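You operate a simulated robot arm through the tools that you are given. There is no shell and no other tool. Be economical: measure what you need, move in short steps, check, and stop when the job is done.

Carry out the task below with a simulated robot arm. There is one attempt and no reset: what you move stays moved.

TASK
Put the block labelled "No. 4" from the dining table top in the teal lead box and the block labelled "No. 2" on top of the purple coiled lead. Then take the bead jar and put it on top of the grey coiled lead.
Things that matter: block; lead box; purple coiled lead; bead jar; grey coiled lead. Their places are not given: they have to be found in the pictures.

It is judged by the outcome, as a careful person would: the job done as asked, and still so three seconds after it is handed in. It fails if anything else is knocked over, pushed out of place, dropped, spilled or broken.

THE ROBOT
A 6-joint arm with a two-finger parallel gripper, fixed in place. Base frame: the origin is at the foot of the arm, x ahead of it, y to its left, z up; the work surface is at about z = 0. Lengths are in cm, angles in rad, forces in N, time in s.
With the tool pointing down near the work surface it reaches from about 14 to 58 cm from the base axis. Its first joint turns from -1.152 to 1.152 rad. Payload 2.1 kg.
Tool frame: the origin (TCP) lies between the finger pads and is the grasp point; the fingertips stand 3 cm ahead of it; z points along the fingers, y is the line along which they close. The gripper opens to 9.4 cm. The fingers are 2.8 cm wide and 1 cm thick; the gripper's body (5 by 9.6 cm) begins 5.5 cm behind the TCP.
Orientation is that of the tool frame in the base frame, as a unit quaternion [x, y, z, w]. With the fingers straight down and closing along the base's y, the tool's x points along the base's -x, its y along +y and its z along -z.

THE INTERFACE
- The arm moves only by the tool step_arm. Its argument "steps" is one flat list of numbers, 7 for each row, row after row: the shift along the tool's x, y, z in cm, then the turn, a rotation vector about the tool's x, y, z in rad, then the finger opening in cm, from 0 to 9.4. In form: [dx, dy, dz, rx, ry, rz, grip, dx, dy, dz, rx, ry, rz, grip, ...]. A call has 1 to 10 rows; each row is the pose to reach, as a shift and turn from the pose commanded when the call began, along the tool's axes at that moment. A row lasts 0.2 s, in which the tool goes at most 5 cm and 0.15 rad; a call with a longer step from one row to the next is refused whole, and so is a gripper value outside its range. A pose out of reach is approached as far as the arm can. The call stops where the force on the tool passes 40 N (or 10 N more than at its start, if that is more) or the arm is blocked; 0.2 s more then pass. The fingers move at their own pace (about 7.2 cm/s each) and stop on an object; they squeeze with about 28 N. The grip force told is the motor's: it shows also when the fingers shut on nothing. Time passes only in rows, and 0.2 s behind the last, so rows that repeat a pose let the fingers close. It gives the time, the measured TCP pose, the force on the tool (base axes), the opening and the grip force at its end, in the units of the frame above (readings bear some noise).
- Cameras (640 x 400 px; columns grow to the right, rows downward): "scene" is fixed at [4.32, -37.16, 47.22]; the picture's right is [0.84, -0.55, 0.00], its down [-0.38, -0.58, -0.72] and it looks along [0.39, 0.60, -0.70] (base axes); focal length 231 px, centre (320, 200). "wrist" rides on the gripper at [-3.7, 0, -5.8] in the tool frame; the picture's right is [0.00, -1.00, 0.00], its down [0.97, 0.00, -0.24] and it looks along [0.24, 0.00, 0.97] (tool axes); focal length 218 px, centre (320, 200).
- get_image(camera): a new picture of that camera. No time passes.
- probe_pixels(camera, pixels): there is no depth. For up to 12 entries [column, row, z] of the newest picture of that camera ("zoom" is the newest enlarged one), the place [x, y] in the base frame at which the ray of that pixel passes the height z, good to about 0.2 cm. No time passes.
- zoom(camera, box): a new picture of the part [left, top, right, bottom] of that camera's present view, enlarged. No time passes.
- job_done(): hands the job in; it is judged then, once.

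Work in short steps. Measure before you move; look again where a grasp or a placing could have gone wrong, and mend it. You have 80 turns and 46 pictures in all, the two below and enlarged ones among them. Open the gripper and draw the arm clear of the work before you hand the job in, unless the task says otherwise; then end with one line.

The tools are called as name(argument=value, ...) on one line, values as JSON. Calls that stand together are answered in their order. step_arm: Moves the arm, as the interface text tells. Its arguments: {"type":"object","properties":{"steps":{"type":"array","items":{"type":"number"}}},"required":["steps"]} The other tools are called the same way: get_image (camera) takes a picture; probe_pixels (camera, pixels) gives the place at which the rays of pixels pass given heights; zoom (camera, box) takes an enlarged picture of a part of a camera's view; job_done () hands the job in.

At the start:

```text
time: 0.0
tcp_pos: [35.75, 9.39, 24.74]
orientation: [-0.001, 1.0, 0.001, 0.001]
ft_force: [-0.3, -0.2, 0.2]
gripper_width: 9.39
gripper_force: 0.1
```

scene: 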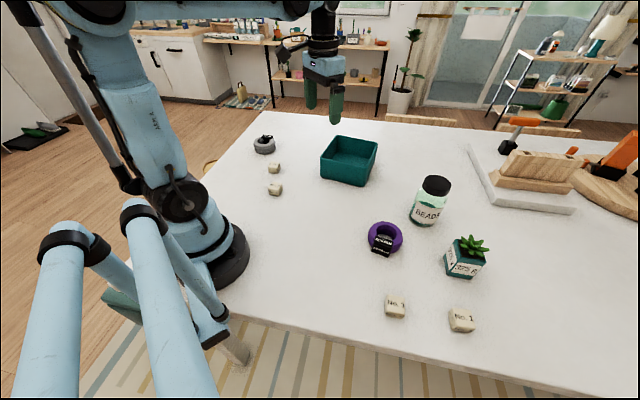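
wrist: 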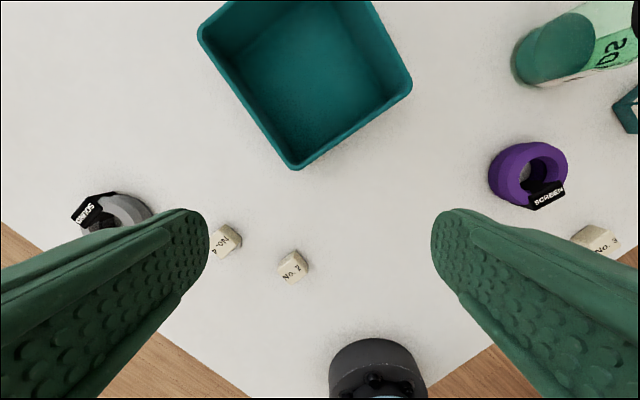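

The wrist picture shows No. 4 near (226,240), No. 2 near (293,266), the box, grey coil (115,212), and purple coil (528,175). I zoom in for labels and probe positions.

zoom(camera="wrist", box=[60, 170, 340, 345])

zoom(camera="scene", box=[350, 160, 510, 260])

zoom(camera="scene", box=[230, 120, 390, 220])

probe_pixels(camera="wrist", pixels=[[226, 240, 2], [293, 266, 2], [528, 175, 2], [115, 212, 2], [300, 165, 5], [412, 85, 5], [200, 30, 5], [520, 75, 0]])

probe_pixels(camera="scene", pixels=[[274, 166, 2], [275, 188, 2], [385, 236, 2], [265, 143, 2], [424, 222, 0], [437, 183, 10], [351, 145, 5], [395, 303, 2]])

```text
2.29 times, centred on (200, 258) of wrist
```

zoom: 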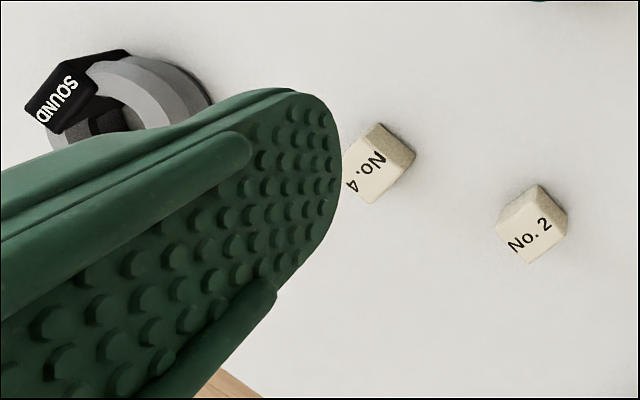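

```text
4.00 times, centred on (430, 210) of scene
```

zoom: 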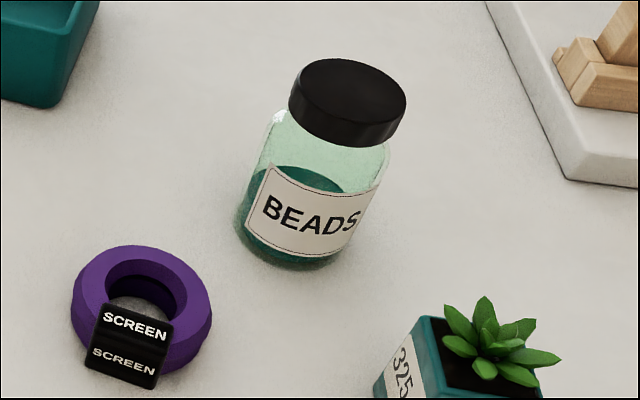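

```text
4.00 times, centred on (310, 170) of scene
```

zoom: 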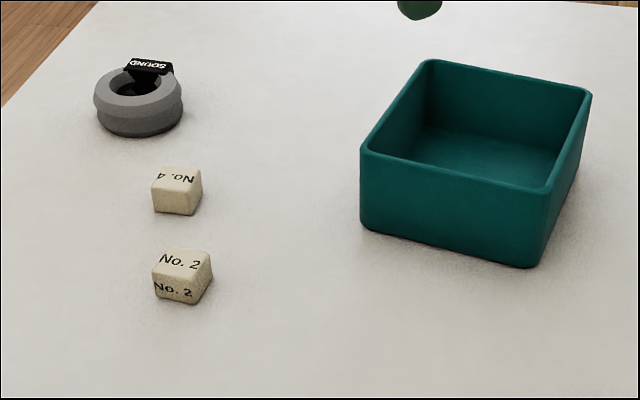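

```text
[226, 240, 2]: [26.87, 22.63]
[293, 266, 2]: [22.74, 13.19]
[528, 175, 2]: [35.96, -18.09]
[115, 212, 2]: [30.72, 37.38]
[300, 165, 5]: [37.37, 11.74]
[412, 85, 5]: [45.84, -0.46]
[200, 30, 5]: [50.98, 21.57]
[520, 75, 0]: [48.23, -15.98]
```

```text
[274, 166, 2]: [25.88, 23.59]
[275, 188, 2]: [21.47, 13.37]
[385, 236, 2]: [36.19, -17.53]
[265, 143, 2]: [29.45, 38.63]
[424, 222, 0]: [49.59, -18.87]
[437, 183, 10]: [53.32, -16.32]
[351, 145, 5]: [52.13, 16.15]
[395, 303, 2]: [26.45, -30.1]
```

The blocks read clearly. I move above No. 4 for a close view of it and the grey coil.

step_arm(steps=[2, 3.2, 2, 0, 0, 0, 9.4, 4, 6.4, 4, 0, 0, 0, 9.4, 6, 9.6, 6, 0, 0, 0, 9.4, 7.5, 12, 8, 0, 0, 0, 9.4, 8.75, 13.6, 10, 0, 0, 0, 9.4])

get_image(camera="wrist")

```text
time: 1.2
tcp_pos: [27.12, 23.16, 14.69]
orientation: [0.001, 1.0, 0.001, 0.001]
ft_force: [0.7, -1.6, -0.2]
gripper_width: 9.4
gripper_force: 0.1
```

```text
40 pictures are left
```

wrist: 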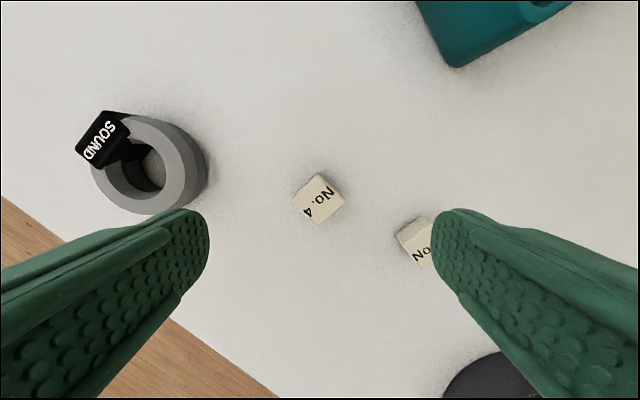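

zoom(camera="wrist", box=[272, 156, 368, 246])

zoom(camera="wrist", box=[60, 90, 220, 220])

```text
4.44 times, centred on (320, 201) of wrist
```

zoom: 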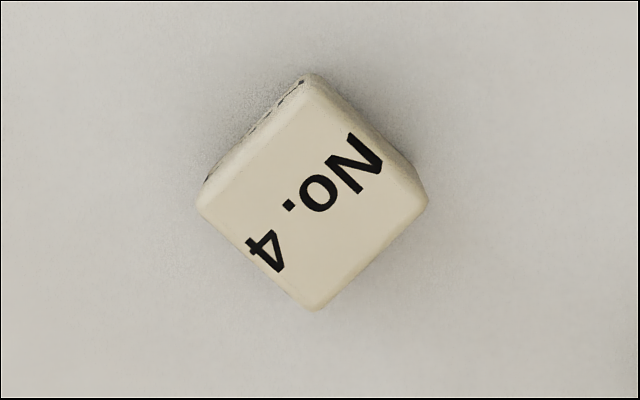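

```text
3.08 times, centred on (140, 155) of wrist
```

zoom: 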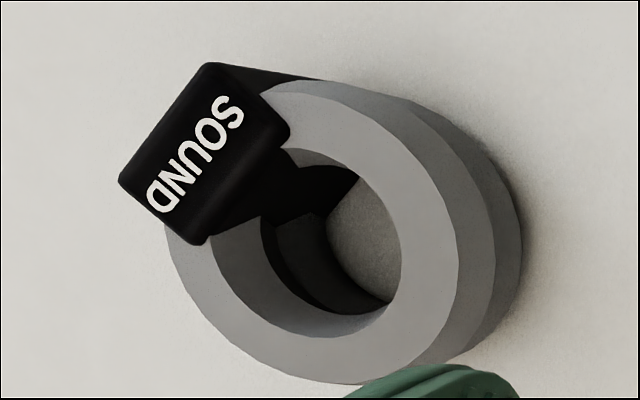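

probe_pixels(camera="wrist", pixels=[[293.2, 201, 2.5], [318.9, 224.6, 2.5], [343.7, 201.1, 2.5], [317.5, 176.5, 2.5], [319, 201, 2.5]])

probe_pixels(camera="zoom", pixels=[[166, 236, 4], [455, 260, 4], [320, 383, 4], [300, 80, 4], [400, 265, 4], [208, 265, 4], [310, 335, 4], [120, 180, 5], [205, 65, 5], [290, 130, 5], [195, 240, 5]])

```text
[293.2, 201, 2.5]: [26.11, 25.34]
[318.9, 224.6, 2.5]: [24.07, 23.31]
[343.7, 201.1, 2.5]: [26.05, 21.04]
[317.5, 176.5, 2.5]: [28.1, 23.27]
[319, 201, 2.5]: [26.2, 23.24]
```

```text
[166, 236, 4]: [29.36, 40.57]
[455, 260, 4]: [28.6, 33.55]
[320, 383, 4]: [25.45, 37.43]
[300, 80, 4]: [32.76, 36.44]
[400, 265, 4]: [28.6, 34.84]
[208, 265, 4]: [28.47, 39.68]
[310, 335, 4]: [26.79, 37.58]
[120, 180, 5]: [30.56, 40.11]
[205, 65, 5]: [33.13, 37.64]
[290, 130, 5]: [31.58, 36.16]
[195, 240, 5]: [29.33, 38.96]
```

No. 4 is a ~3 cm cube at (26.1, 23.2), turned 45°. I turn the gripper by -0.785 and descend part-way.

step_arm(steps=[0.3, 0, 1, 0, 0, -0.14, 7, 0.6, 0, 2, 0, 0, -0.28, 7, 0.8, 0, 3, 0, 0, -0.42, 7, 1.0, 0, 4, 0, 0, -0.56, 7, 1.0, 0, 5.5, 0, 0, -0.7, 7, 1.0, 0, 7, 0, 0, -0.785, 7, 1.0, 0, 7, 0, 0, -0.785, 7])

get_image(camera="wrist")

```text
time: 2.8
tcp_pos: [26.24, 22.9, 7.79]
orientation: [-0.383, 0.924, 0.0, 0.001]
ft_force: [0.4, -0.3, 0.5]
gripper_width: 6.99
gripper_force: 0.0
```

```text
37 pictures are left
```

wrist: 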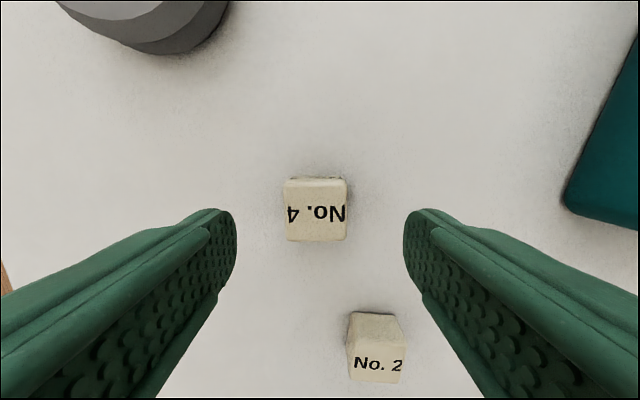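

Aligned with the block's faces; descend and grip.

step_arm(steps=[0, 0, 2.2, 0, 0, 0, 7, 0, 0, 4.3, 0, 0, 0, 7, 0, 0, 4.3, 0, 0, 0, 2, 0, 0, 4.3, 0, 0, 0, 2, 0, 0, 4.3, 0, 0, 0, 2, 0, 0, 4.3, 0, 0, 0, 2])

```text
time: 4.2
tcp_pos: [26.15, 22.97, 3.58]
orientation: [-0.383, 0.924, 0.0, 0.0]
ft_force: [0.4, -0.2, -0.5]
gripper_width: 3.3
gripper_force: 28.3
```

Gripped (3.3 cm). Lift 11 cm and carry above the box, centred near (48, 11).

step_arm(steps=[0, 0, -4, 0, 0, 0, 2, 0, 0, -8, 0, 0, 0, 2, 0, 0, -11, 0, 0, 0, 2, -1.2, -4, -11, 0, 0, 0, 2, -2.4, -8, -11, 0, 0, 0, 2, -3.5, -12, -11, 0, 0, 0, 2, -4.7, -16, -11, 0, 0, 0, 2, -5.8, -20, -11, 0, 0, 0, 2, -7, -23.9, -11, 0, 0, 0, 2])

get_image(camera="wrist")

get_image(camera="scene")

```text
time: 6.2
tcp_pos: [48.07, 11.13, 14.56]
orientation: [-0.383, 0.924, 0.001, 0.001]
ft_force: [0.3, -0.1, 0.1]
gripper_width: 3.27
gripper_force: 28.2
```

```text
36 pictures are left
```

wrist: 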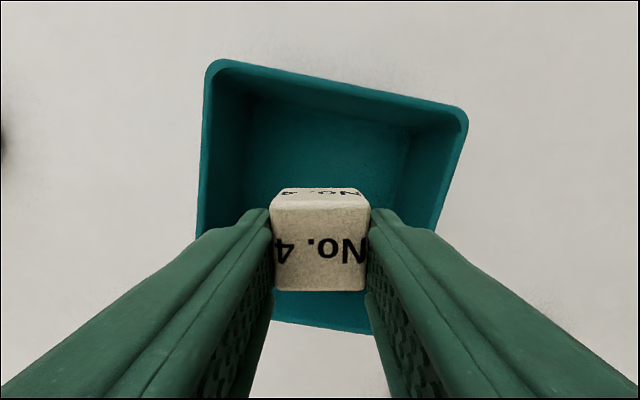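

```text
35 pictures are left
```

scene: 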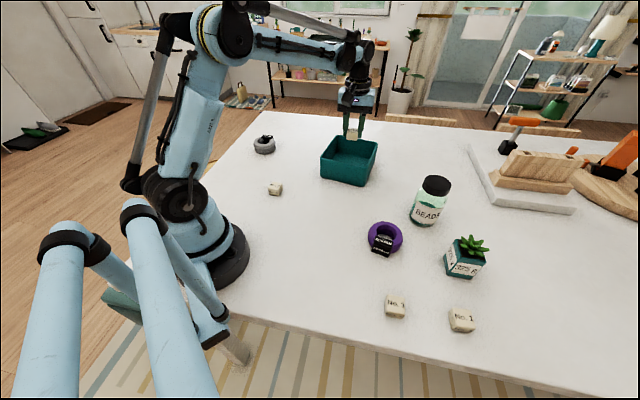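

probe_pixels(camera="wrist", pixels=[[210, 65, 6], [465, 112, 6], [378, 333, 6], [200, 235, 6]])

probe_pixels(camera="scene", pixels=[[337, 135, 6], [378, 144, 6], [363, 168, 6], [321, 157, 6], [364, 187, 0], [322, 178, 0]])

```text
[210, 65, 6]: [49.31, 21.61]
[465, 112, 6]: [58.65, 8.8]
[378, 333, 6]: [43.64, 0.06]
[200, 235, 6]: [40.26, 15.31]
```

```text
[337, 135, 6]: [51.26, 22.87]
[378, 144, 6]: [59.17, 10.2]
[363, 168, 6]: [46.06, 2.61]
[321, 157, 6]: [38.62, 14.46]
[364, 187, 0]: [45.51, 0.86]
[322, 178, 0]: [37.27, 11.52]
```

Box centre ≈ (48, 11.3); the TCP is right over it. Lower 10 cm inside, release, raise.

step_arm(steps=[0, 0, 4, 0, 0, 0, 2, 0, 0, 7, 0, 0, 0, 2, 0, 0, 9, 0, 0, 0, 2, 0, 0, 9.8, 0, 0, 0, 2, 0, 0, 9.8, 0, 0, 0, 2])

```text
time: 7.4
tcp_pos: [47.95, 11.07, 4.64]
orientation: [-0.383, 0.924, 0.001, 0.001]
ft_force: [0.4, -0.6, 0.1]
gripper_width: 3.27
gripper_force: 27.8
```

step_arm(steps=[0, 0, 0.4, 0, 0, 0, 2, 0, 0, 0.4, 0, 0, 0, 5.5, 0, 0, 0.4, 0, 0, 0, 5.5, 0, 0, -3, 0, 0, 0, 5.5, 0, 0, -7, 0, 0, 0, 5.5, 0, 0, -11, 0, 0, 0, 5.5])

get_image(camera="wrist")

```text
time: 8.8
tcp_pos: [47.9, 10.97, 15.73]
orientation: [-0.383, 0.924, 0.0, 0.001]
ft_force: [0.1, 0.0, 0.5]
gripper_width: 5.52
gripper_force: 0.1
```

```text
34 pictures are left
```

wrist: 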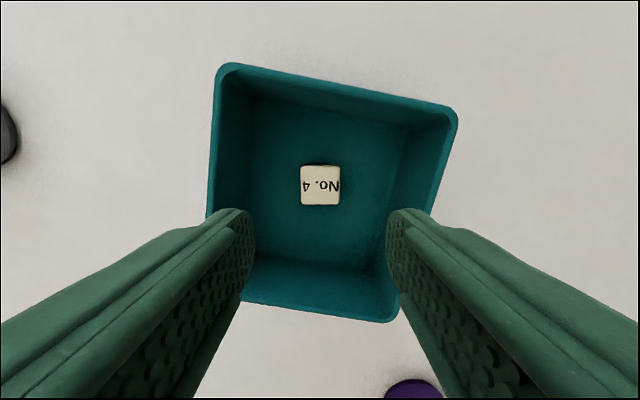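

No. 4 lies in the box. Next I look at the purple coil from above before fetching No. 2.

step_arm(steps=[3.6, -1.5, -1, 0, 0, 0.1, 5.5, 7.2, -3, -2, 0, 0, 0.2, 5.5, 10.8, -4.5, -3, 0, 0, 0.3, 5.5, 14.4, -6, -4, 0, 0, 0.4, 5.5, 18, -7.5, -4, 0, 0, 0.5, 5.5, 21.6, -9, -4, 0, 0, 0.6, 5.5, 25.2, -10.5, -4, 0, 0, 0.7, 5.5, 28.8, -12.1, -4, 0, 0, 0.785, 5.5, 28.8, -12.1, -4, 0, 0, 0.785, 5.5])

get_image(camera="wrist")

```text
time: 10.8
tcp_pos: [36.04, -18.04, 19.82]
orientation: [0.0, 1.0, 0.0, 0.001]
ft_force: [-0.2, 0.7, -0.6]
gripper_width: 5.51
gripper_force: 0.0
```

```text
33 pictures are left
```

wrist: 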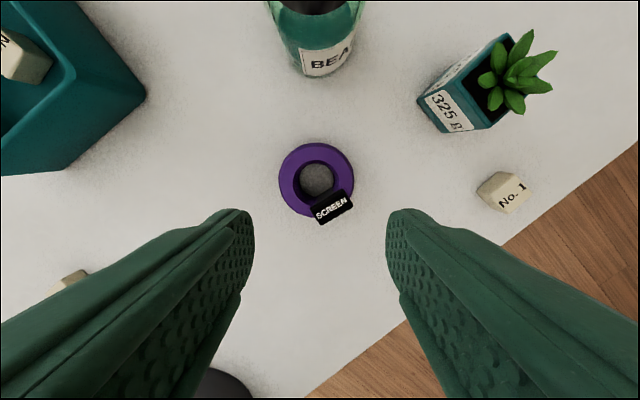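

zoom(camera="wrist", box=[260, 130, 380, 230])

zoom(camera="scene", box=[355, 205, 419, 265])

```text
4.00 times, centred on (320, 180) of wrist
```

zoom: 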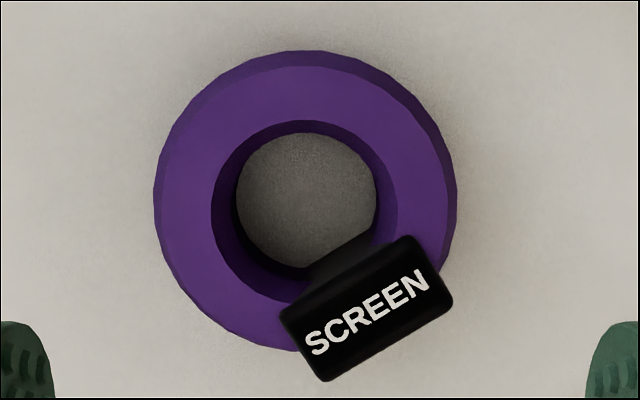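

```text
6.67 times, centred on (387, 235) of scene
```

zoom: 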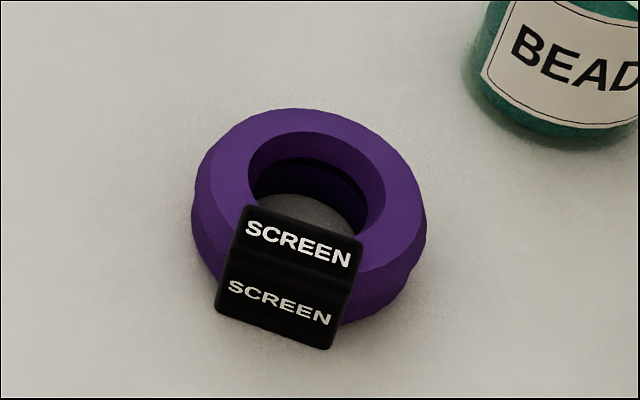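

probe_pixels(camera="zoom", pixels=[[247, 208, 3], [247, 208, 4], [247, 208, 5], [362, 242, 3], [362, 242, 4], [362, 242, 5], [250, 170, 3], [385, 195, 3], [320, 131, 3], [427, 230, 2]])

probe_pixels(camera="wrist", pixels=[[310.3, 208, 3], [310.3, 208, 4], [310.3, 208, 5], [343, 189.2, 3], [343, 189.2, 4], [343, 189.2, 5], [292.7, 180, 3], [339.5, 180, 3], [316, 160, 3], [278.3, 180, 2], [354, 180, 2], [316, 142.5, 2]])

```text
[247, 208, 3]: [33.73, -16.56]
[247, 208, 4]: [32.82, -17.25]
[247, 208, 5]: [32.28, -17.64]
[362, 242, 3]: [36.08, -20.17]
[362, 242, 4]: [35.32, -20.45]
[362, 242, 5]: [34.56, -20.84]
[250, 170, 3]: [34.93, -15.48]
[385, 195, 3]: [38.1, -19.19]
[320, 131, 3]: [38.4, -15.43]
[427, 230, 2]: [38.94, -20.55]
```

```text
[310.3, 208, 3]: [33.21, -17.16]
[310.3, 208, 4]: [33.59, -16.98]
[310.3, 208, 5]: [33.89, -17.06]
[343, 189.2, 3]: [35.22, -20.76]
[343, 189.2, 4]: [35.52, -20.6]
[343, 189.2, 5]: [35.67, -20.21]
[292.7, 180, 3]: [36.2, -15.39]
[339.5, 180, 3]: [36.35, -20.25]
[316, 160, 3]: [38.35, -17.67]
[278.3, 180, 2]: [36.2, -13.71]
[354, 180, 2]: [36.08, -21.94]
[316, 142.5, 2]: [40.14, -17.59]
```

Ring: centre ≈ (36.2, -17.8), top ≈ 3, hole ≈ 4.8 cm (too wide for a 3 cm cube), tag top ≈ 3.6 centred ≈ (33.65, -19.2). I'll set No. 2 squarely on the flat tag/rim there. Now to No. 2.

step_arm(steps=[1.7, 3.9, 0, 0, 0, -0.1, 7, 3.4, 7.8, 0, 0, 0, -0.2, 7, 5.1, 11.7, 0, 0, 0, -0.3, 7, 6.8, 15.6, 0, 0, 0, -0.4, 7, 8.5, 19.5, 1, 0, 0, -0.5, 7, 10.2, 23.4, 3, 0, 0, -0.6, 7, 11.9, 27.3, 5, 0, 0, -0.7, 7, 13.5, 31.2, 7, 0, 0, -0.785, 7, 13.5, 31.2, 8, 0, 0, -0.785, 7])

zoom(camera="wrist", box=[240, 150, 400, 250])

```text
time: 12.8
tcp_pos: [22.61, 13.24, 11.65]
orientation: [-0.384, 0.924, 0.0, 0.002]
ft_force: [0.2, 0.8, -0.4]
gripper_width: 7.0
gripper_force: 0.0
```

```text
4.00 times, centred on (320, 200) of wrist
```

zoom: 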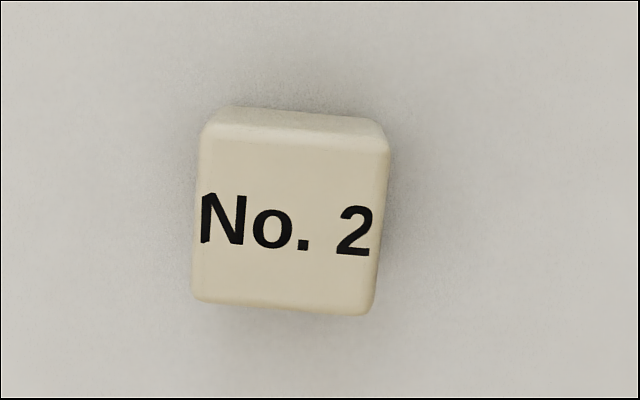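

probe_pixels(camera="wrist", pixels=[[311.8, 205, 3]])

```text
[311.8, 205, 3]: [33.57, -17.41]
```

probe_pixels(camera="zoom", pixels=[[288, 222, 3], [195, 298, 3], [370, 313, 3], [388, 152, 3], [200, 140, 3]])

```text
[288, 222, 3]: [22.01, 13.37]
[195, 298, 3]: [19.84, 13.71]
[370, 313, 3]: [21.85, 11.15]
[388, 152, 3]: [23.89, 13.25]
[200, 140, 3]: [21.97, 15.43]
```

No. 2 centre ≈ (21.95, 13.4), needing +0.085 rad turn. Align, descend to z≈3.7 and grip.

step_arm(steps=[0.2, 0.3, 2, 0, 0, 0.085, 7, 0.38, 0.55, 5, 0, 0, 0.085, 7, 0.38, 0.55, 7.9, 0, 0, 0.085, 7, 0.38, 0.55, 7.9, 0, 0, 0.085, 7, 0.38, 0.55, 7.9, 0, 0, 0.085, 2, 0.38, 0.55, 7.9, 0, 0, 0.085, 2, 0.38, 0.55, 7.9, 0, 0, 0.085, 2, 0.38, 0.55, 7.9, 0, 0, 0.085, 2])

```text
time: 14.6
tcp_pos: [22.15, 13.4, 3.69]
orientation: [-0.343, 0.939, -0.001, 0.001]
ft_force: [1.5, -0.2, -0.1]
gripper_width: 3.29
gripper_force: 28.6
```

Gripped. Lift and carry over the purple coil at (33.65, -19.2), turning to match the tag.

step_arm(steps=[0, 0, -4.5, 0, 0, 0, 2, 0, 0, -8.5, 0, 0, 0, 2, 1.5, -4.04, -9, 0, 0, 0.03, 2, 3.05, -8.08, -9, 0, 0, 0.06, 2, 4.6, -12.1, -9, 0, 0, 0.09, 2, 6.1, -16.2, -9, 0, 0, 0.12, 2, 7.6, -20.2, -9, 0, 0, 0.15, 2, 9.15, -24.3, -9, 0, 0, 0.175, 2, 10.7, -28.3, -9, 0, 0, 0.175, 2, 12.2, -32.35, -9, 0, 0, 0.175, 2])

get_image(camera="wrist")

zoom(camera="scene", box=[330, 170, 450, 260])

```text
time: 16.8
tcp_pos: [33.38, -19.34, 12.63]
orientation: [-0.26, 0.966, 0.001, 0.0]
ft_force: [-0.2, -0.1, -0.8]
gripper_width: 3.27
gripper_force: 28.0
```

```text
29 pictures are left
```

wrist: 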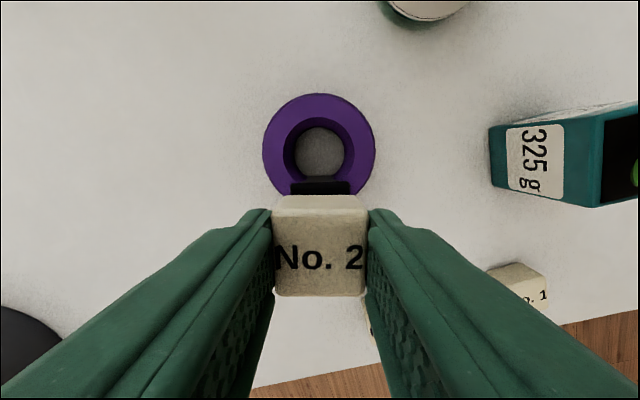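

```text
4.44 times, centred on (390, 215) of scene
```

zoom: 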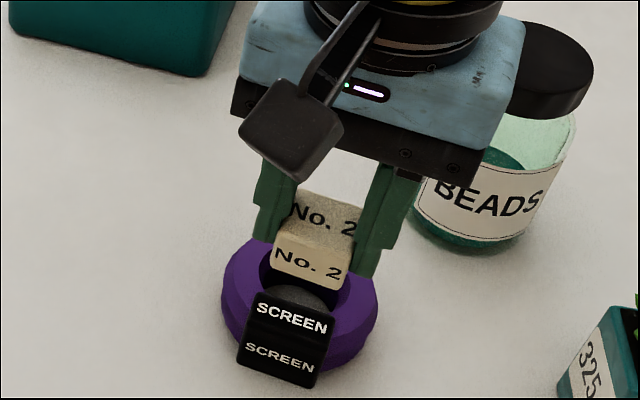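

probe_pixels(camera="wrist", pixels=[[319.5, 148, 3], [263, 150, 2], [376, 150, 2], [290, 190, 3.6], [351, 190, 3.6], [320, 93, 2]])

```text
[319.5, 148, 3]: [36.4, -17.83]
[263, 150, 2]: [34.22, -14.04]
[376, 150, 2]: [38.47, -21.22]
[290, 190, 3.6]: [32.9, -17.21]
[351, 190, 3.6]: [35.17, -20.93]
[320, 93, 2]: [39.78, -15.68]
```

Shift 0.5 cm inward and lower to just above the tag; contact expected at TCP z≈7.3.

step_arm(steps=[-0.5, 0, 2, 0, 0, 0, 2, -0.5, 0, 4, 0, 0, 0, 2, -0.5, 0, 4.8, 0, 0, 0, 2, -0.5, 0, 4.8, 0, 0, 0, 2])

zoom(camera="scene", box=[345, 200, 425, 260])

```text
time: 17.8
tcp_pos: [33.86, -19.09, 7.81]
orientation: [-0.26, 0.966, 0.0, 0.001]
ft_force: [-0.1, 0.2, -0.1]
gripper_width: 3.28
gripper_force: 27.6
```

```text
6.67 times, centred on (385, 230) of scene
```

zoom: 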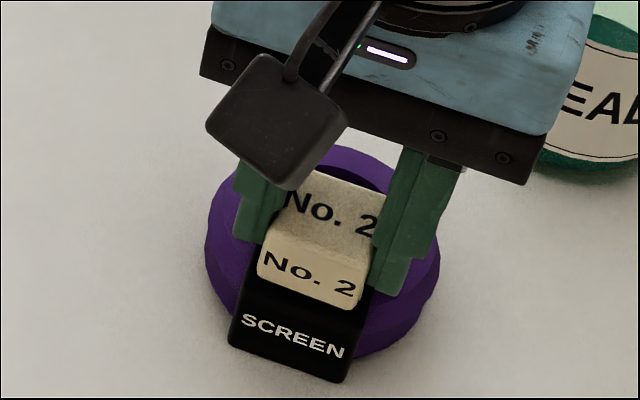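

step_arm(steps=[0, 0, 0.1, 0, 0, 0, 2, 0, 0, 0.2, 0, 0, 0, 2, 0, 0, 0.3, 0, 0, 0, 2, 0, 0, 0.4, 0, 0, 0, 2])

```text
time: 18.8
tcp_pos: [33.87, -18.89, 7.57]
orientation: [-0.26, 0.966, 0.0, 0.0]
ft_force: [0.3, 0.0, -0.5]
gripper_width: 3.3
gripper_force: 27.5
```

step_arm(steps=[0, 0, 0.1, 0, 0, 0, 2, 0, 0, 0.2, 0, 0, 0, 2, 0, 0, 0.2, 0, 0, 0, 2])

zoom(camera="scene", box=[345, 200, 425, 260])

```text
time: 19.6
tcp_pos: [33.94, -19.04, 7.27]
orientation: [-0.259, 0.966, 0.0, 0.0]
ft_force: [-0.5, 0.6, -0.5]
gripper_width: 3.28
gripper_force: 27.5
```

```text
6.67 times, centred on (385, 230) of scene
```

zoom: 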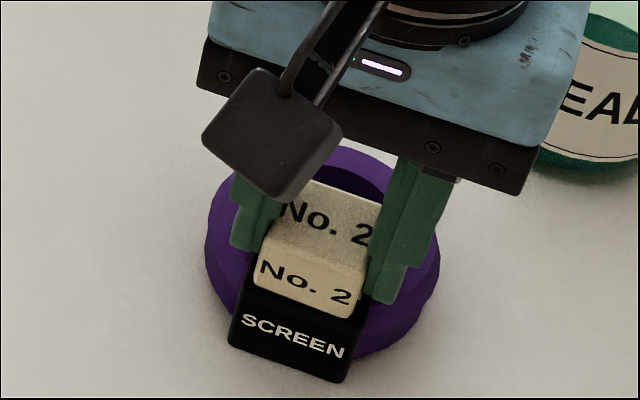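

step_arm(steps=[0, 0, 0.1, 0, 0, 0, 2, 0, 0, 0.2, 0, 0, 0, 2, 0, 0, 0.2, 0, 0, 0, 2])

```text
time: 20.4
tcp_pos: [34.1, -18.85, 7.15]
orientation: [-0.26, 0.966, 0.001, 0.001]
ft_force: [0.3, -3.7, 21.8]
gripper_width: 3.28
gripper_force: 28.4
```

Contact (22 N). I ease up, shift 0.25 cm outward to be better centred on the tag, set down again, then release.

step_arm(steps=[0, 0, -0.5, 0, 0, 0, 2, 0.25, 0, -0.5, 0, 0, 0, 2, 0.25, 0, -0.3, 0, 0, 0, 2, 0.25, 0, -0.15, 0, 0, 0, 2, 0.25, 0, -0.1, 0, 0, 0, 2])

```text
time: 21.6
tcp_pos: [33.8, -19.12, 7.21]
orientation: [-0.261, 0.965, 0.0, 0.002]
ft_force: [-0.7, -0.1, 0.3]
gripper_width: 3.28
gripper_force: 28.0
```

Just at contact height (z 7.21); release gently and look.

step_arm(steps=[0, 0, 0.05, 0, 0, 0, 2, 0, 0, 0.05, 0, 0, 0, 4, 0, 0, 0.05, 0, 0, 0, 5, 0, 0, 0.05, 0, 0, 0, 5, 0, 0, -2, 0, 0, 0, 5, 0, 0, -5, 0, 0, 0, 5, 0, 0, -9, 0, 0, 0, 5])

get_image(camera="wrist")

zoom(camera="scene", box=[345, 200, 425, 260])

```text
time: 23.2
tcp_pos: [33.84, -18.89, 16.4]
orientation: [-0.26, 0.966, 0.001, 0.001]
ft_force: [0.0, -0.7, 0.2]
gripper_width: 5.0
gripper_force: 0.1
```

```text
25 pictures are left
```

wrist: 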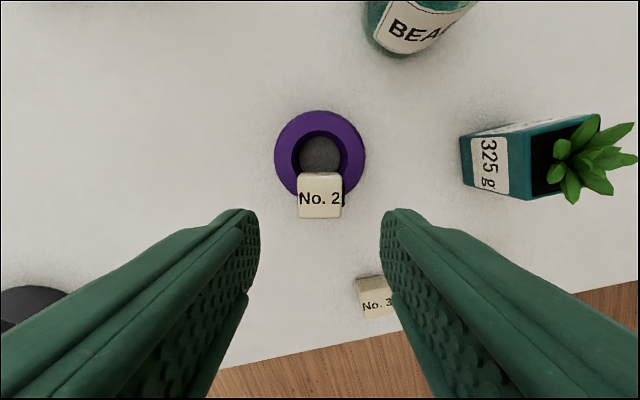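

```text
6.67 times, centred on (385, 230) of scene
```

zoom: 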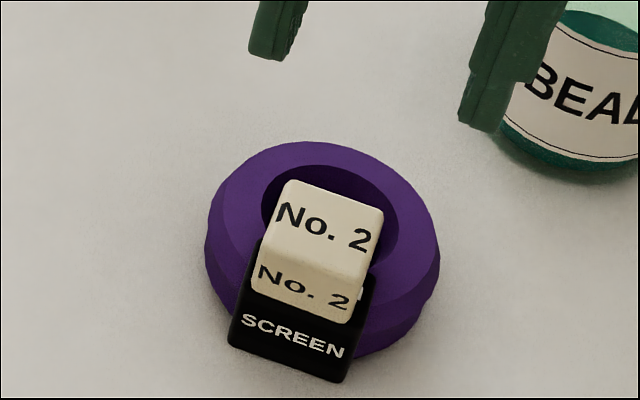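

No. 2 sits firmly on the purple lead. Now rise and look at the jar from above.

step_arm(steps=[0, 0, -4, 0, 0, 0.1, 9.4, -2, -1, -7, 0, 0, 0.2, 9.4, -5, -2.2, -8, 0, 0, 0.3, 9.4, -8, -3.5, -8, 0, 0, 0.42, 9.4, -11, -4.7, -8, 0, 0, 0.525, 9.4, -11, -4.7, -8, 0, 0, 0.525, 9.4])

get_image(camera="wrist")

zoom(camera="scene", box=[390, 160, 470, 240])

```text
time: 24.6
tcp_pos: [45.85, -17.35, 24.26]
orientation: [0.0, 1.0, 0.001, 0.001]
ft_force: [0.9, 0.6, 0.6]
gripper_width: 9.41
gripper_force: 0.0
```

```text
23 pictures are left
```

wrist: 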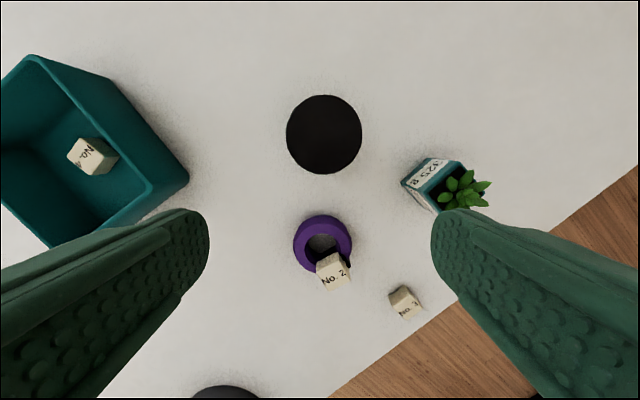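

```text
5.00 times, centred on (430, 200) of scene
```

zoom: 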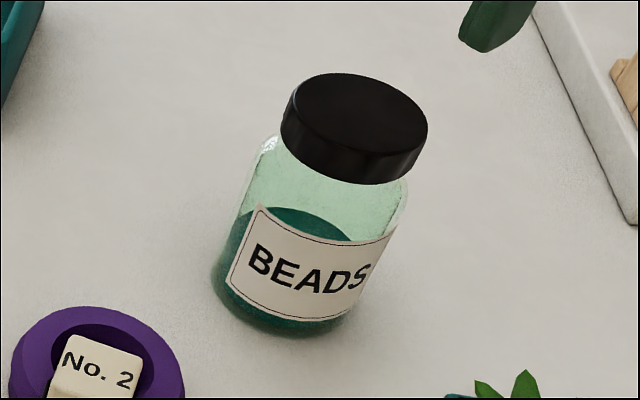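

probe_pixels(camera="wrist", pixels=[[324, 134, 10], [324, 134, 11], [324, 134, 12], [324, 134, 13], [286, 134, 12], [362, 134, 12], [324, 95, 12], [324, 174, 12]])

probe_pixels(camera="zoom", pixels=[[360, 117, 10], [360, 117, 11], [360, 117, 12], [360, 117, 13], [282, 337, 0], [213, 270, 0], [355, 310, 0]])

```text
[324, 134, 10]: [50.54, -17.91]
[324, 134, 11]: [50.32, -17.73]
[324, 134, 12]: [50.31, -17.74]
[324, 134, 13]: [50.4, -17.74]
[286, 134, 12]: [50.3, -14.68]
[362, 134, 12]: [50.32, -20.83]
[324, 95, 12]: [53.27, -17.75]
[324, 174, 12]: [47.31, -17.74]
```

```text
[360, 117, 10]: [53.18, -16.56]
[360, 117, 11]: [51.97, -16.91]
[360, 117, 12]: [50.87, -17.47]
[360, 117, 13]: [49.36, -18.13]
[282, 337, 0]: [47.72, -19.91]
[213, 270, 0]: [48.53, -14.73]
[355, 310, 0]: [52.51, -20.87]
```

Jar: lid centre (50.35, -17.75), top ≈ 12.4, body ≈ 7.2 cm wide. Move over it at z≈17 and check alignment.

step_arm(steps=[-2.2, -0.2, 1, 0, 0, 0, 9.4, -4.5, -0.4, 3, 0, 0, 0, 9.4, -4.5, -0.4, 7, 0, 0, 0, 9.4, -4.5, -0.4, 7, 0, 0, 0, 9.4])

get_image(camera="wrist")

```text
time: 25.6
tcp_pos: [50.13, -17.96, 17.19]
orientation: [0.001, 1.0, 0.0, 0.001]
ft_force: [0.4, 0.5, 0.0]
gripper_width: 9.41
gripper_force: 0.0
```

```text
21 pictures are left
```

wrist: 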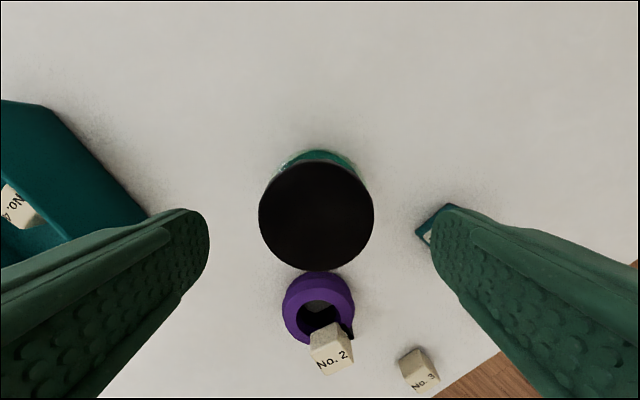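

probe_pixels(camera="wrist", pixels=[[316.5, 215, 12.4], [259, 215, 12.4], [374, 215, 12.4], [317, 160, 12.4], [317, 272, 12.4]])

zoom(camera="scene", box=[380, 130, 520, 290])

```text
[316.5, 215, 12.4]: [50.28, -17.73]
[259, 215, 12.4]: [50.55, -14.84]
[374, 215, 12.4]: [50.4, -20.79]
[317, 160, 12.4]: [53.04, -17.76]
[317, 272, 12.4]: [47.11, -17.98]
```

```text
2.50 times, centred on (450, 210) of scene
```

zoom: 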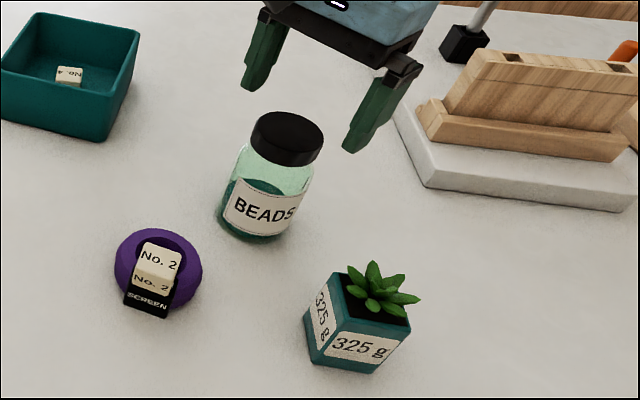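

probe_pixels(camera="zoom", pixels=[[330, 275, 6], [306, 350, 0], [345, 272, 6], [425, 187, 0], [395, 105, 2]])

```text
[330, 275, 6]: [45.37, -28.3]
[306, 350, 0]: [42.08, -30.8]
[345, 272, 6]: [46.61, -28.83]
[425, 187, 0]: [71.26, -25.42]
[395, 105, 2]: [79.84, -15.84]
```

All clear of neighbours. Descend around the jar to z≈7.9.

step_arm(steps=[-0.15, 0.15, 2, 0, 0, 0, 9.4, -0.15, 0.15, 5, 0, 0, 0, 9.4, -0.15, 0.15, 7.5, 0, 0, 0, 9.4, -0.15, 0.15, 9.3, 0, 0, 0, 9.4, -0.15, 0.15, 9.3, 0, 0, 0, 9.4])

```text
time: 26.8
tcp_pos: [50.27, -17.8, 8.01]
orientation: [0.0, 1.0, 0.001, 0.0]
ft_force: [0.3, -0.9, 0.5]
gripper_width: 9.4
gripper_force: 0.0
```

step_arm(steps=[0, 0, 0, 0, 0, 0, 8, 0, 0, 0, 0, 0, 0, 7, 0, 0, 0, 0, 0, 0, 6, 0, 0, 0, 0, 0, 0, 6, 0, 0, 0, 0, 0, 0, 6])

zoom(camera="scene", box=[380, 130, 500, 250])

```text
time: 28.0
tcp_pos: [50.31, -17.84, 7.91]
orientation: [0.0, 1.0, 0.001, 0.001]
ft_force: [0.2, -0.5, -0.5]
gripper_width: 7.16
gripper_force: 28.1
```

```text
3.33 times, centred on (440, 190) of scene
```

zoom: 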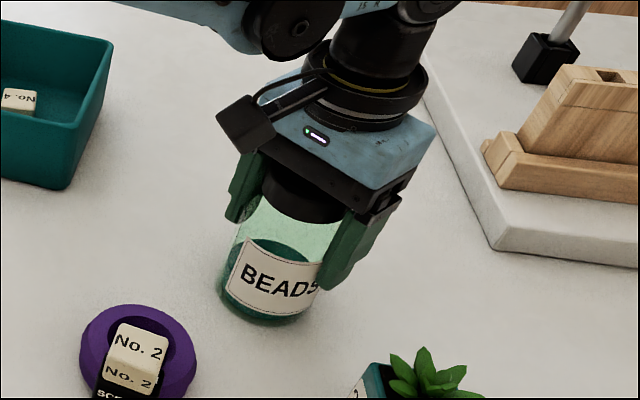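

Gripped at 7.16 cm. Lift gently by 12 cm.

step_arm(steps=[0, 0, -0.5, 0, 0, 0, 6, 0, 0, -2, 0, 0, 0, 6, 0, 0, -4.5, 0, 0, 0, 6, 0, 0, -7, 0, 0, 0, 6, 0, 0, -9.5, 0, 0, 0, 6, 0, 0, -11, 0, 0, 0, 6, 0, 0, -12, 0, 0, 0, 6])

get_image(camera="scene")

```text
time: 29.6
tcp_pos: [50.28, -17.97, 19.95]
orientation: [0.001, 1.0, 0.001, 0.0]
ft_force: [0.6, -0.3, -2.9]
gripper_width: 7.18
gripper_force: 28.4
```

```text
18 pictures are left
```

scene: 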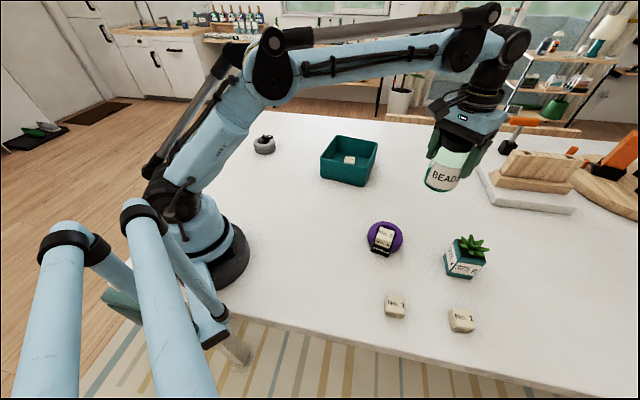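

Jar is held steadily. Carry it toward the grey coil in two legs, turning the wrist gradually.

step_arm(steps=[0.8, 1.3, 0, 0, 0, -0.03, 6, 2.2, 3.9, 0, 0, 0, -0.08, 6, 3.9, 6.7, 0, 0, 0, -0.13, 6, 5.6, 9.6, 0, 0, 0, -0.19, 6, 7.3, 12.5, 0, 0, 0, -0.25, 6, 9, 15.4, 0, 0, 0, -0.31, 6, 10.7, 18.3, 0, 0, 0, -0.37, 6, 12.2, 21, 0, 0, 0, -0.42, 6, 13.2, 22.8, 0, 0, 0, -0.45, 6, 13.65, 23.5, 0, 0, 0, -0.45, 6])

step_arm(steps=[0.1, 1.3, 0, 0, 0, -0.03, 6, 0.35, 4.4, 0, 0, 0, -0.08, 6, 0.6, 7.7, 0, 0, 0, -0.13, 6, 0.85, 11, 0, 0, 0, -0.19, 6, 1.1, 14.4, 0, 0, 0, -0.25, 6, 1.35, 17.8, 0, 0, 0, -0.31, 6, 1.6, 21.1, 0, 0, 0, -0.37, 6, 1.85, 24.3, 0, 0, 0, -0.42, 6, 2, 26.4, 0, 0, 0, -0.45, 6, 2.06, 27.1, 0, 0, 0, -0.45, 6])

get_image(camera="wrist")

zoom(camera="scene", box=[220, 100, 340, 200])

```text
time: 31.8
tcp_pos: [36.58, 5.68, 20.05]
orientation: [-0.224, 0.975, 0.0, 0.001]
ft_force: [0.3, -0.8, -2.7]
gripper_width: 7.2
gripper_force: 27.5
```

```text
time: 34.0
tcp_pos: [22.9, 29.17, 19.9]
orientation: [-0.435, 0.9, 0.001, 0.001]
ft_force: [-0.8, -0.1, -3.7]
gripper_width: 7.15
gripper_force: 27.7
```

```text
17 pictures are left
```

wrist: 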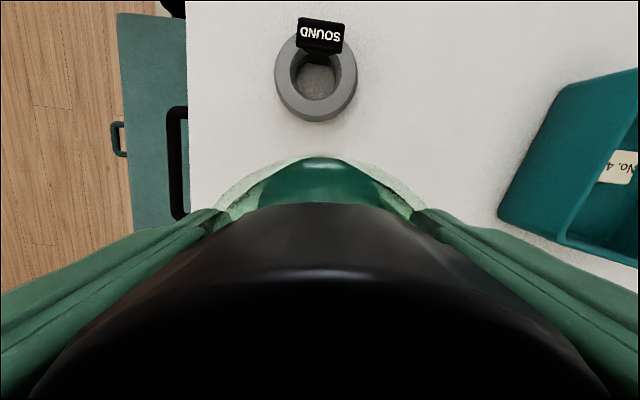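

```text
4.00 times, centred on (280, 150) of scene
```

zoom: 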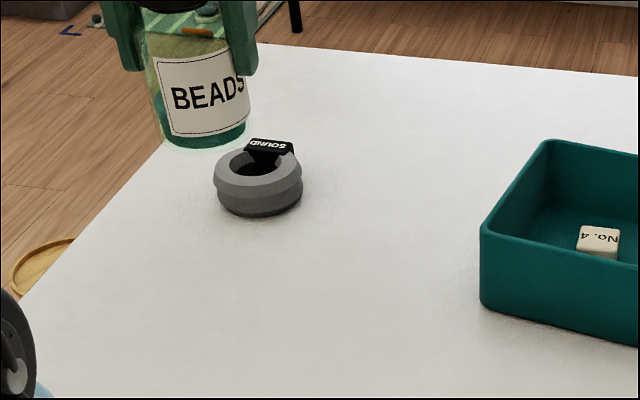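

zoom(camera="wrist", box=[250, 5, 390, 130])

zoom(camera="scene", box=[245, 125, 305, 165])

```text
3.20 times, centred on (320, 68) of wrist
```

zoom: 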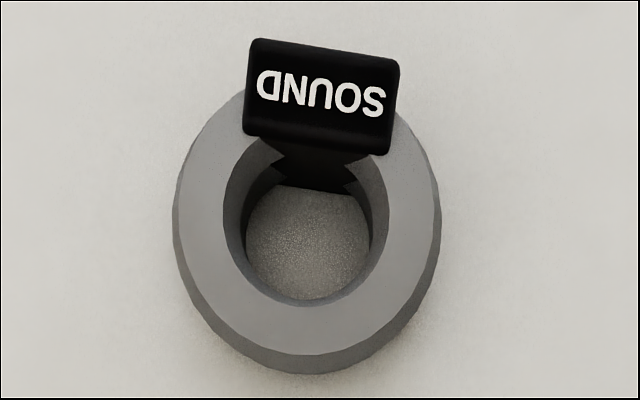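

```text
10.00 times, centred on (275, 145) of scene
```

zoom: 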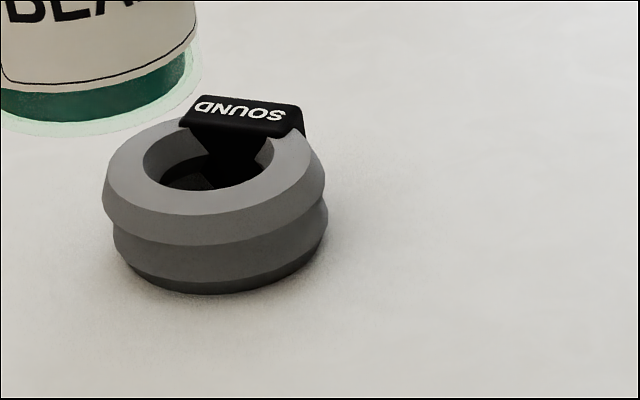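

probe_pixels(camera="zoom", pixels=[[208, 162, 3], [208, 162, 4], [208, 162, 5], [142, 165, 4], [273, 160, 4], [205, 192, 4], [105, 195, 3], [325, 180, 3], [210, 292, 0], [265, 110, 4.5]])

zoom(camera="wrist", box=[250, 5, 390, 130])

probe_pixels(camera="zoom", pixels=[[307, 222, 3], [307, 222, 4], [307, 222, 5], [224, 218, 4], [390, 222, 4], [308, 305, 4], [310, 356, 4], [178, 215, 4], [438, 215, 4], [247, 130, 4.5], [390, 153, 4.5], [322, 40, 4.5]])

```text
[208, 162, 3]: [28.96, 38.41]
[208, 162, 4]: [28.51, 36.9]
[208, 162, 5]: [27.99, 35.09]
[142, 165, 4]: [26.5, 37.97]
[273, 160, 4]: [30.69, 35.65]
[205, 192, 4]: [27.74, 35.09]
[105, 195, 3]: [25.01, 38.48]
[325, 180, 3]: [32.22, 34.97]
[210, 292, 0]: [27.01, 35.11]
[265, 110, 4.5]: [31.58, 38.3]
```

```text
3.20 times, centred on (320, 68) of wrist
```

zoom: 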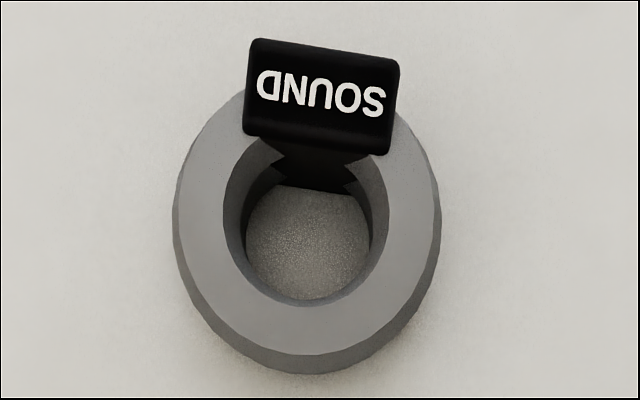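

```text
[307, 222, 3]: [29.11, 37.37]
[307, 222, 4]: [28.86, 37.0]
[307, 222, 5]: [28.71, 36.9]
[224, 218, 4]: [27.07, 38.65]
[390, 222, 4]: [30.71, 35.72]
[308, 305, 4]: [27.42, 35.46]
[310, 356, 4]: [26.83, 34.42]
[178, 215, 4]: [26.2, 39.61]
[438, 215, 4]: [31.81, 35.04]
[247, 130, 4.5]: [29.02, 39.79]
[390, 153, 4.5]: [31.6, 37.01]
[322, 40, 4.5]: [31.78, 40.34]
```

Grey coil: centre ≈ (28.8, 37.0), top z≈4, tag raised on the far side with its inner edge 2 cm from centre. For a level jar I place it 1.65 cm toward the near side, at (27.6, 35.9), resting on the ring clear of the tag. Move there at height z≈14.5.

step_arm(steps=[-1, 0.1, 0.3, 0, 0, 0, 6, -3, 0.2, 1.5, 0, 0, 0, 6, -5.2, 0.3, 3, 0, 0, 0, 6, -7.2, 0.4, 4.3, 0, 0, 0, 6, -8.18, 0.49, 5.3, 0, 0, 0, 6, -8.18, 0.49, 5.5, 0, 0, 0, 6])

get_image(camera="wrist")

zoom(camera="scene", box=[230, 100, 310, 165])

```text
time: 35.4
tcp_pos: [27.64, 35.8, 14.41]
orientation: [-0.435, 0.901, 0.0, 0.001]
ft_force: [-0.1, 0.1, -2.7]
gripper_width: 7.15
gripper_force: 27.9
```

```text
12 pictures are left
```

wrist: 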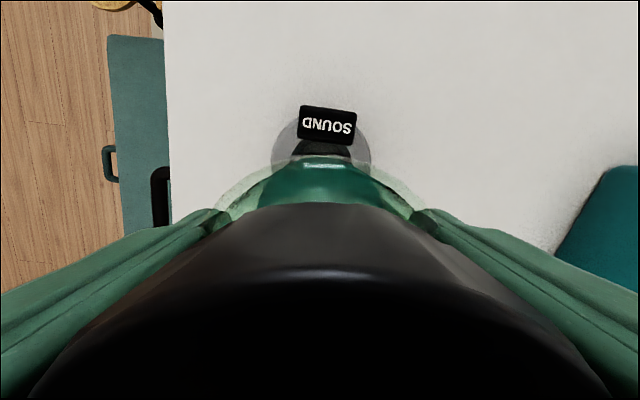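

```text
6.15 times, centred on (270, 132) of scene
```

zoom: 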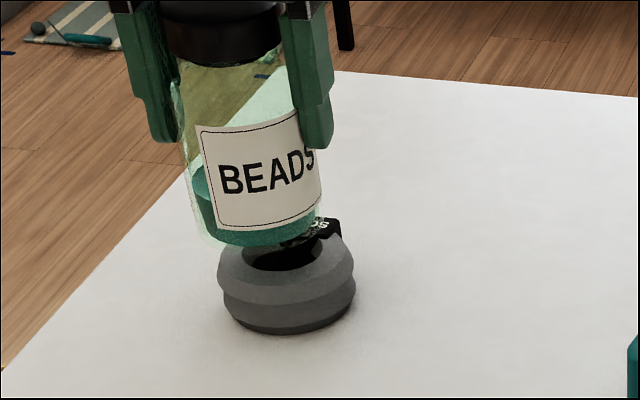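

probe_pixels(camera="wrist", pixels=[[297, 140, 4.5], [352, 146, 4.5], [325, 143, 4.5], [271, 150, 4], [372, 152, 4]])

```text
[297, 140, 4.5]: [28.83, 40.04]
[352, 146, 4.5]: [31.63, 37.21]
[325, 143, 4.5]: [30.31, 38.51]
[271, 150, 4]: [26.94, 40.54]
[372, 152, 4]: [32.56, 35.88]
```

Clearance from the tag is about 0.25 cm. Lower, then creep to contact.

step_arm(steps=[0, 0, 0.7, 0, 0, 0, 6, 0, 0, 1.4, 0, 0, 0, 6, 0, 0, 1.9, 0, 0, 0, 6, 0, 0, 2.1, 0, 0, 0, 6, 0, 0, 2.2, 0, 0, 0, 6])

```text
time: 36.6
tcp_pos: [27.65, 35.8, 12.18]
orientation: [-0.435, 0.9, 0.0, 0.001]
ft_force: [0.2, 0.1, -3.1]
gripper_width: 7.2
gripper_force: 27.9
```

step_arm(steps=[0, 0, 0.08, 0, 0, 0, 6, 0, 0, 0.16, 0, 0, 0, 6, 0, 0, 0.24, 0, 0, 0, 6])

zoom(camera="scene", box=[230, 100, 310, 165])

```text
time: 37.4
tcp_pos: [27.58, 35.87, 12.02]
orientation: [-0.435, 0.9, 0.0, 0.001]
ft_force: [-0.2, 0.1, -2.6]
gripper_width: 7.15
gripper_force: 27.7
```

```text
6.15 times, centred on (270, 132) of scene
```

zoom: 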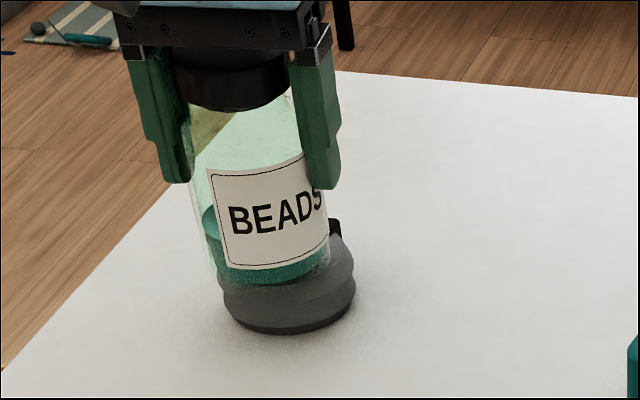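

Not yet in contact; continue creeping.

step_arm(steps=[0, 0, 0.08, 0, 0, 0, 6, 0, 0, 0.16, 0, 0, 0, 6, 0, 0, 0.16, 0, 0, 0, 6])

```text
time: 38.2
tcp_pos: [27.68, 35.88, 11.82]
orientation: [-0.435, 0.9, 0.0, 0.002]
ft_force: [-0.9, 0.6, -2.9]
gripper_width: 7.2
gripper_force: 28.3
```

step_arm(steps=[0, 0, 0.08, 0, 0, 0, 6, 0, 0, 0.16, 0, 0, 0, 6, 0, 0, 0.16, 0, 0, 0, 6])

```text
time: 39.0
tcp_pos: [27.7, 35.81, 11.59]
orientation: [-0.435, 0.9, 0.0, 0.001]
ft_force: [0.6, 1.3, -3.2]
gripper_width: 7.18
gripper_force: 28.5
```

step_arm(steps=[0, 0, 0.08, 0, 0, 0, 6, 0, 0, 0.16, 0, 0, 0, 6, 0, 0, 0.16, 0, 0, 0, 6])

```text
time: 39.8
tcp_pos: [27.66, 35.78, 11.62]
orientation: [-0.435, 0.9, 0.0, 0.001]
ft_force: [0.2, -0.5, -3.3]
gripper_width: 7.17
gripper_force: 28.1
```

step_arm(steps=[0, 0, 0.08, 0, 0, 0, 6, 0, 0, 0.16, 0, 0, 0, 6, 0, 0, 0.16, 0, 0, 0, 6])

zoom(camera="scene", box=[245, 125, 293, 155])

```text
time: 40.6
tcp_pos: [27.7, 35.73, 11.41]
orientation: [-0.435, 0.9, 0.0, 0.001]
ft_force: [-2.1, -1.4, 16.2]
gripper_width: 7.2
gripper_force: 28.0
```

```text
13.33 times, centred on (269, 140) of scene
```

zoom: 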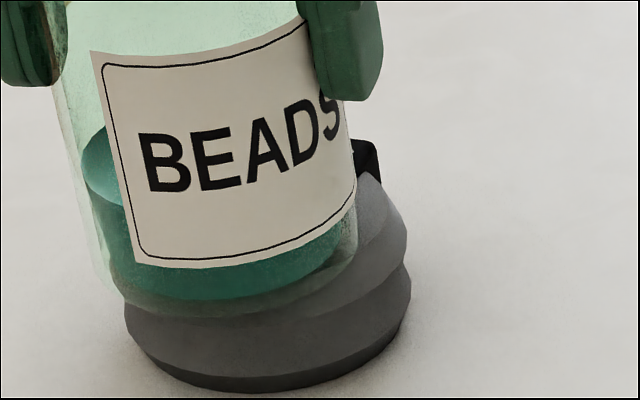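

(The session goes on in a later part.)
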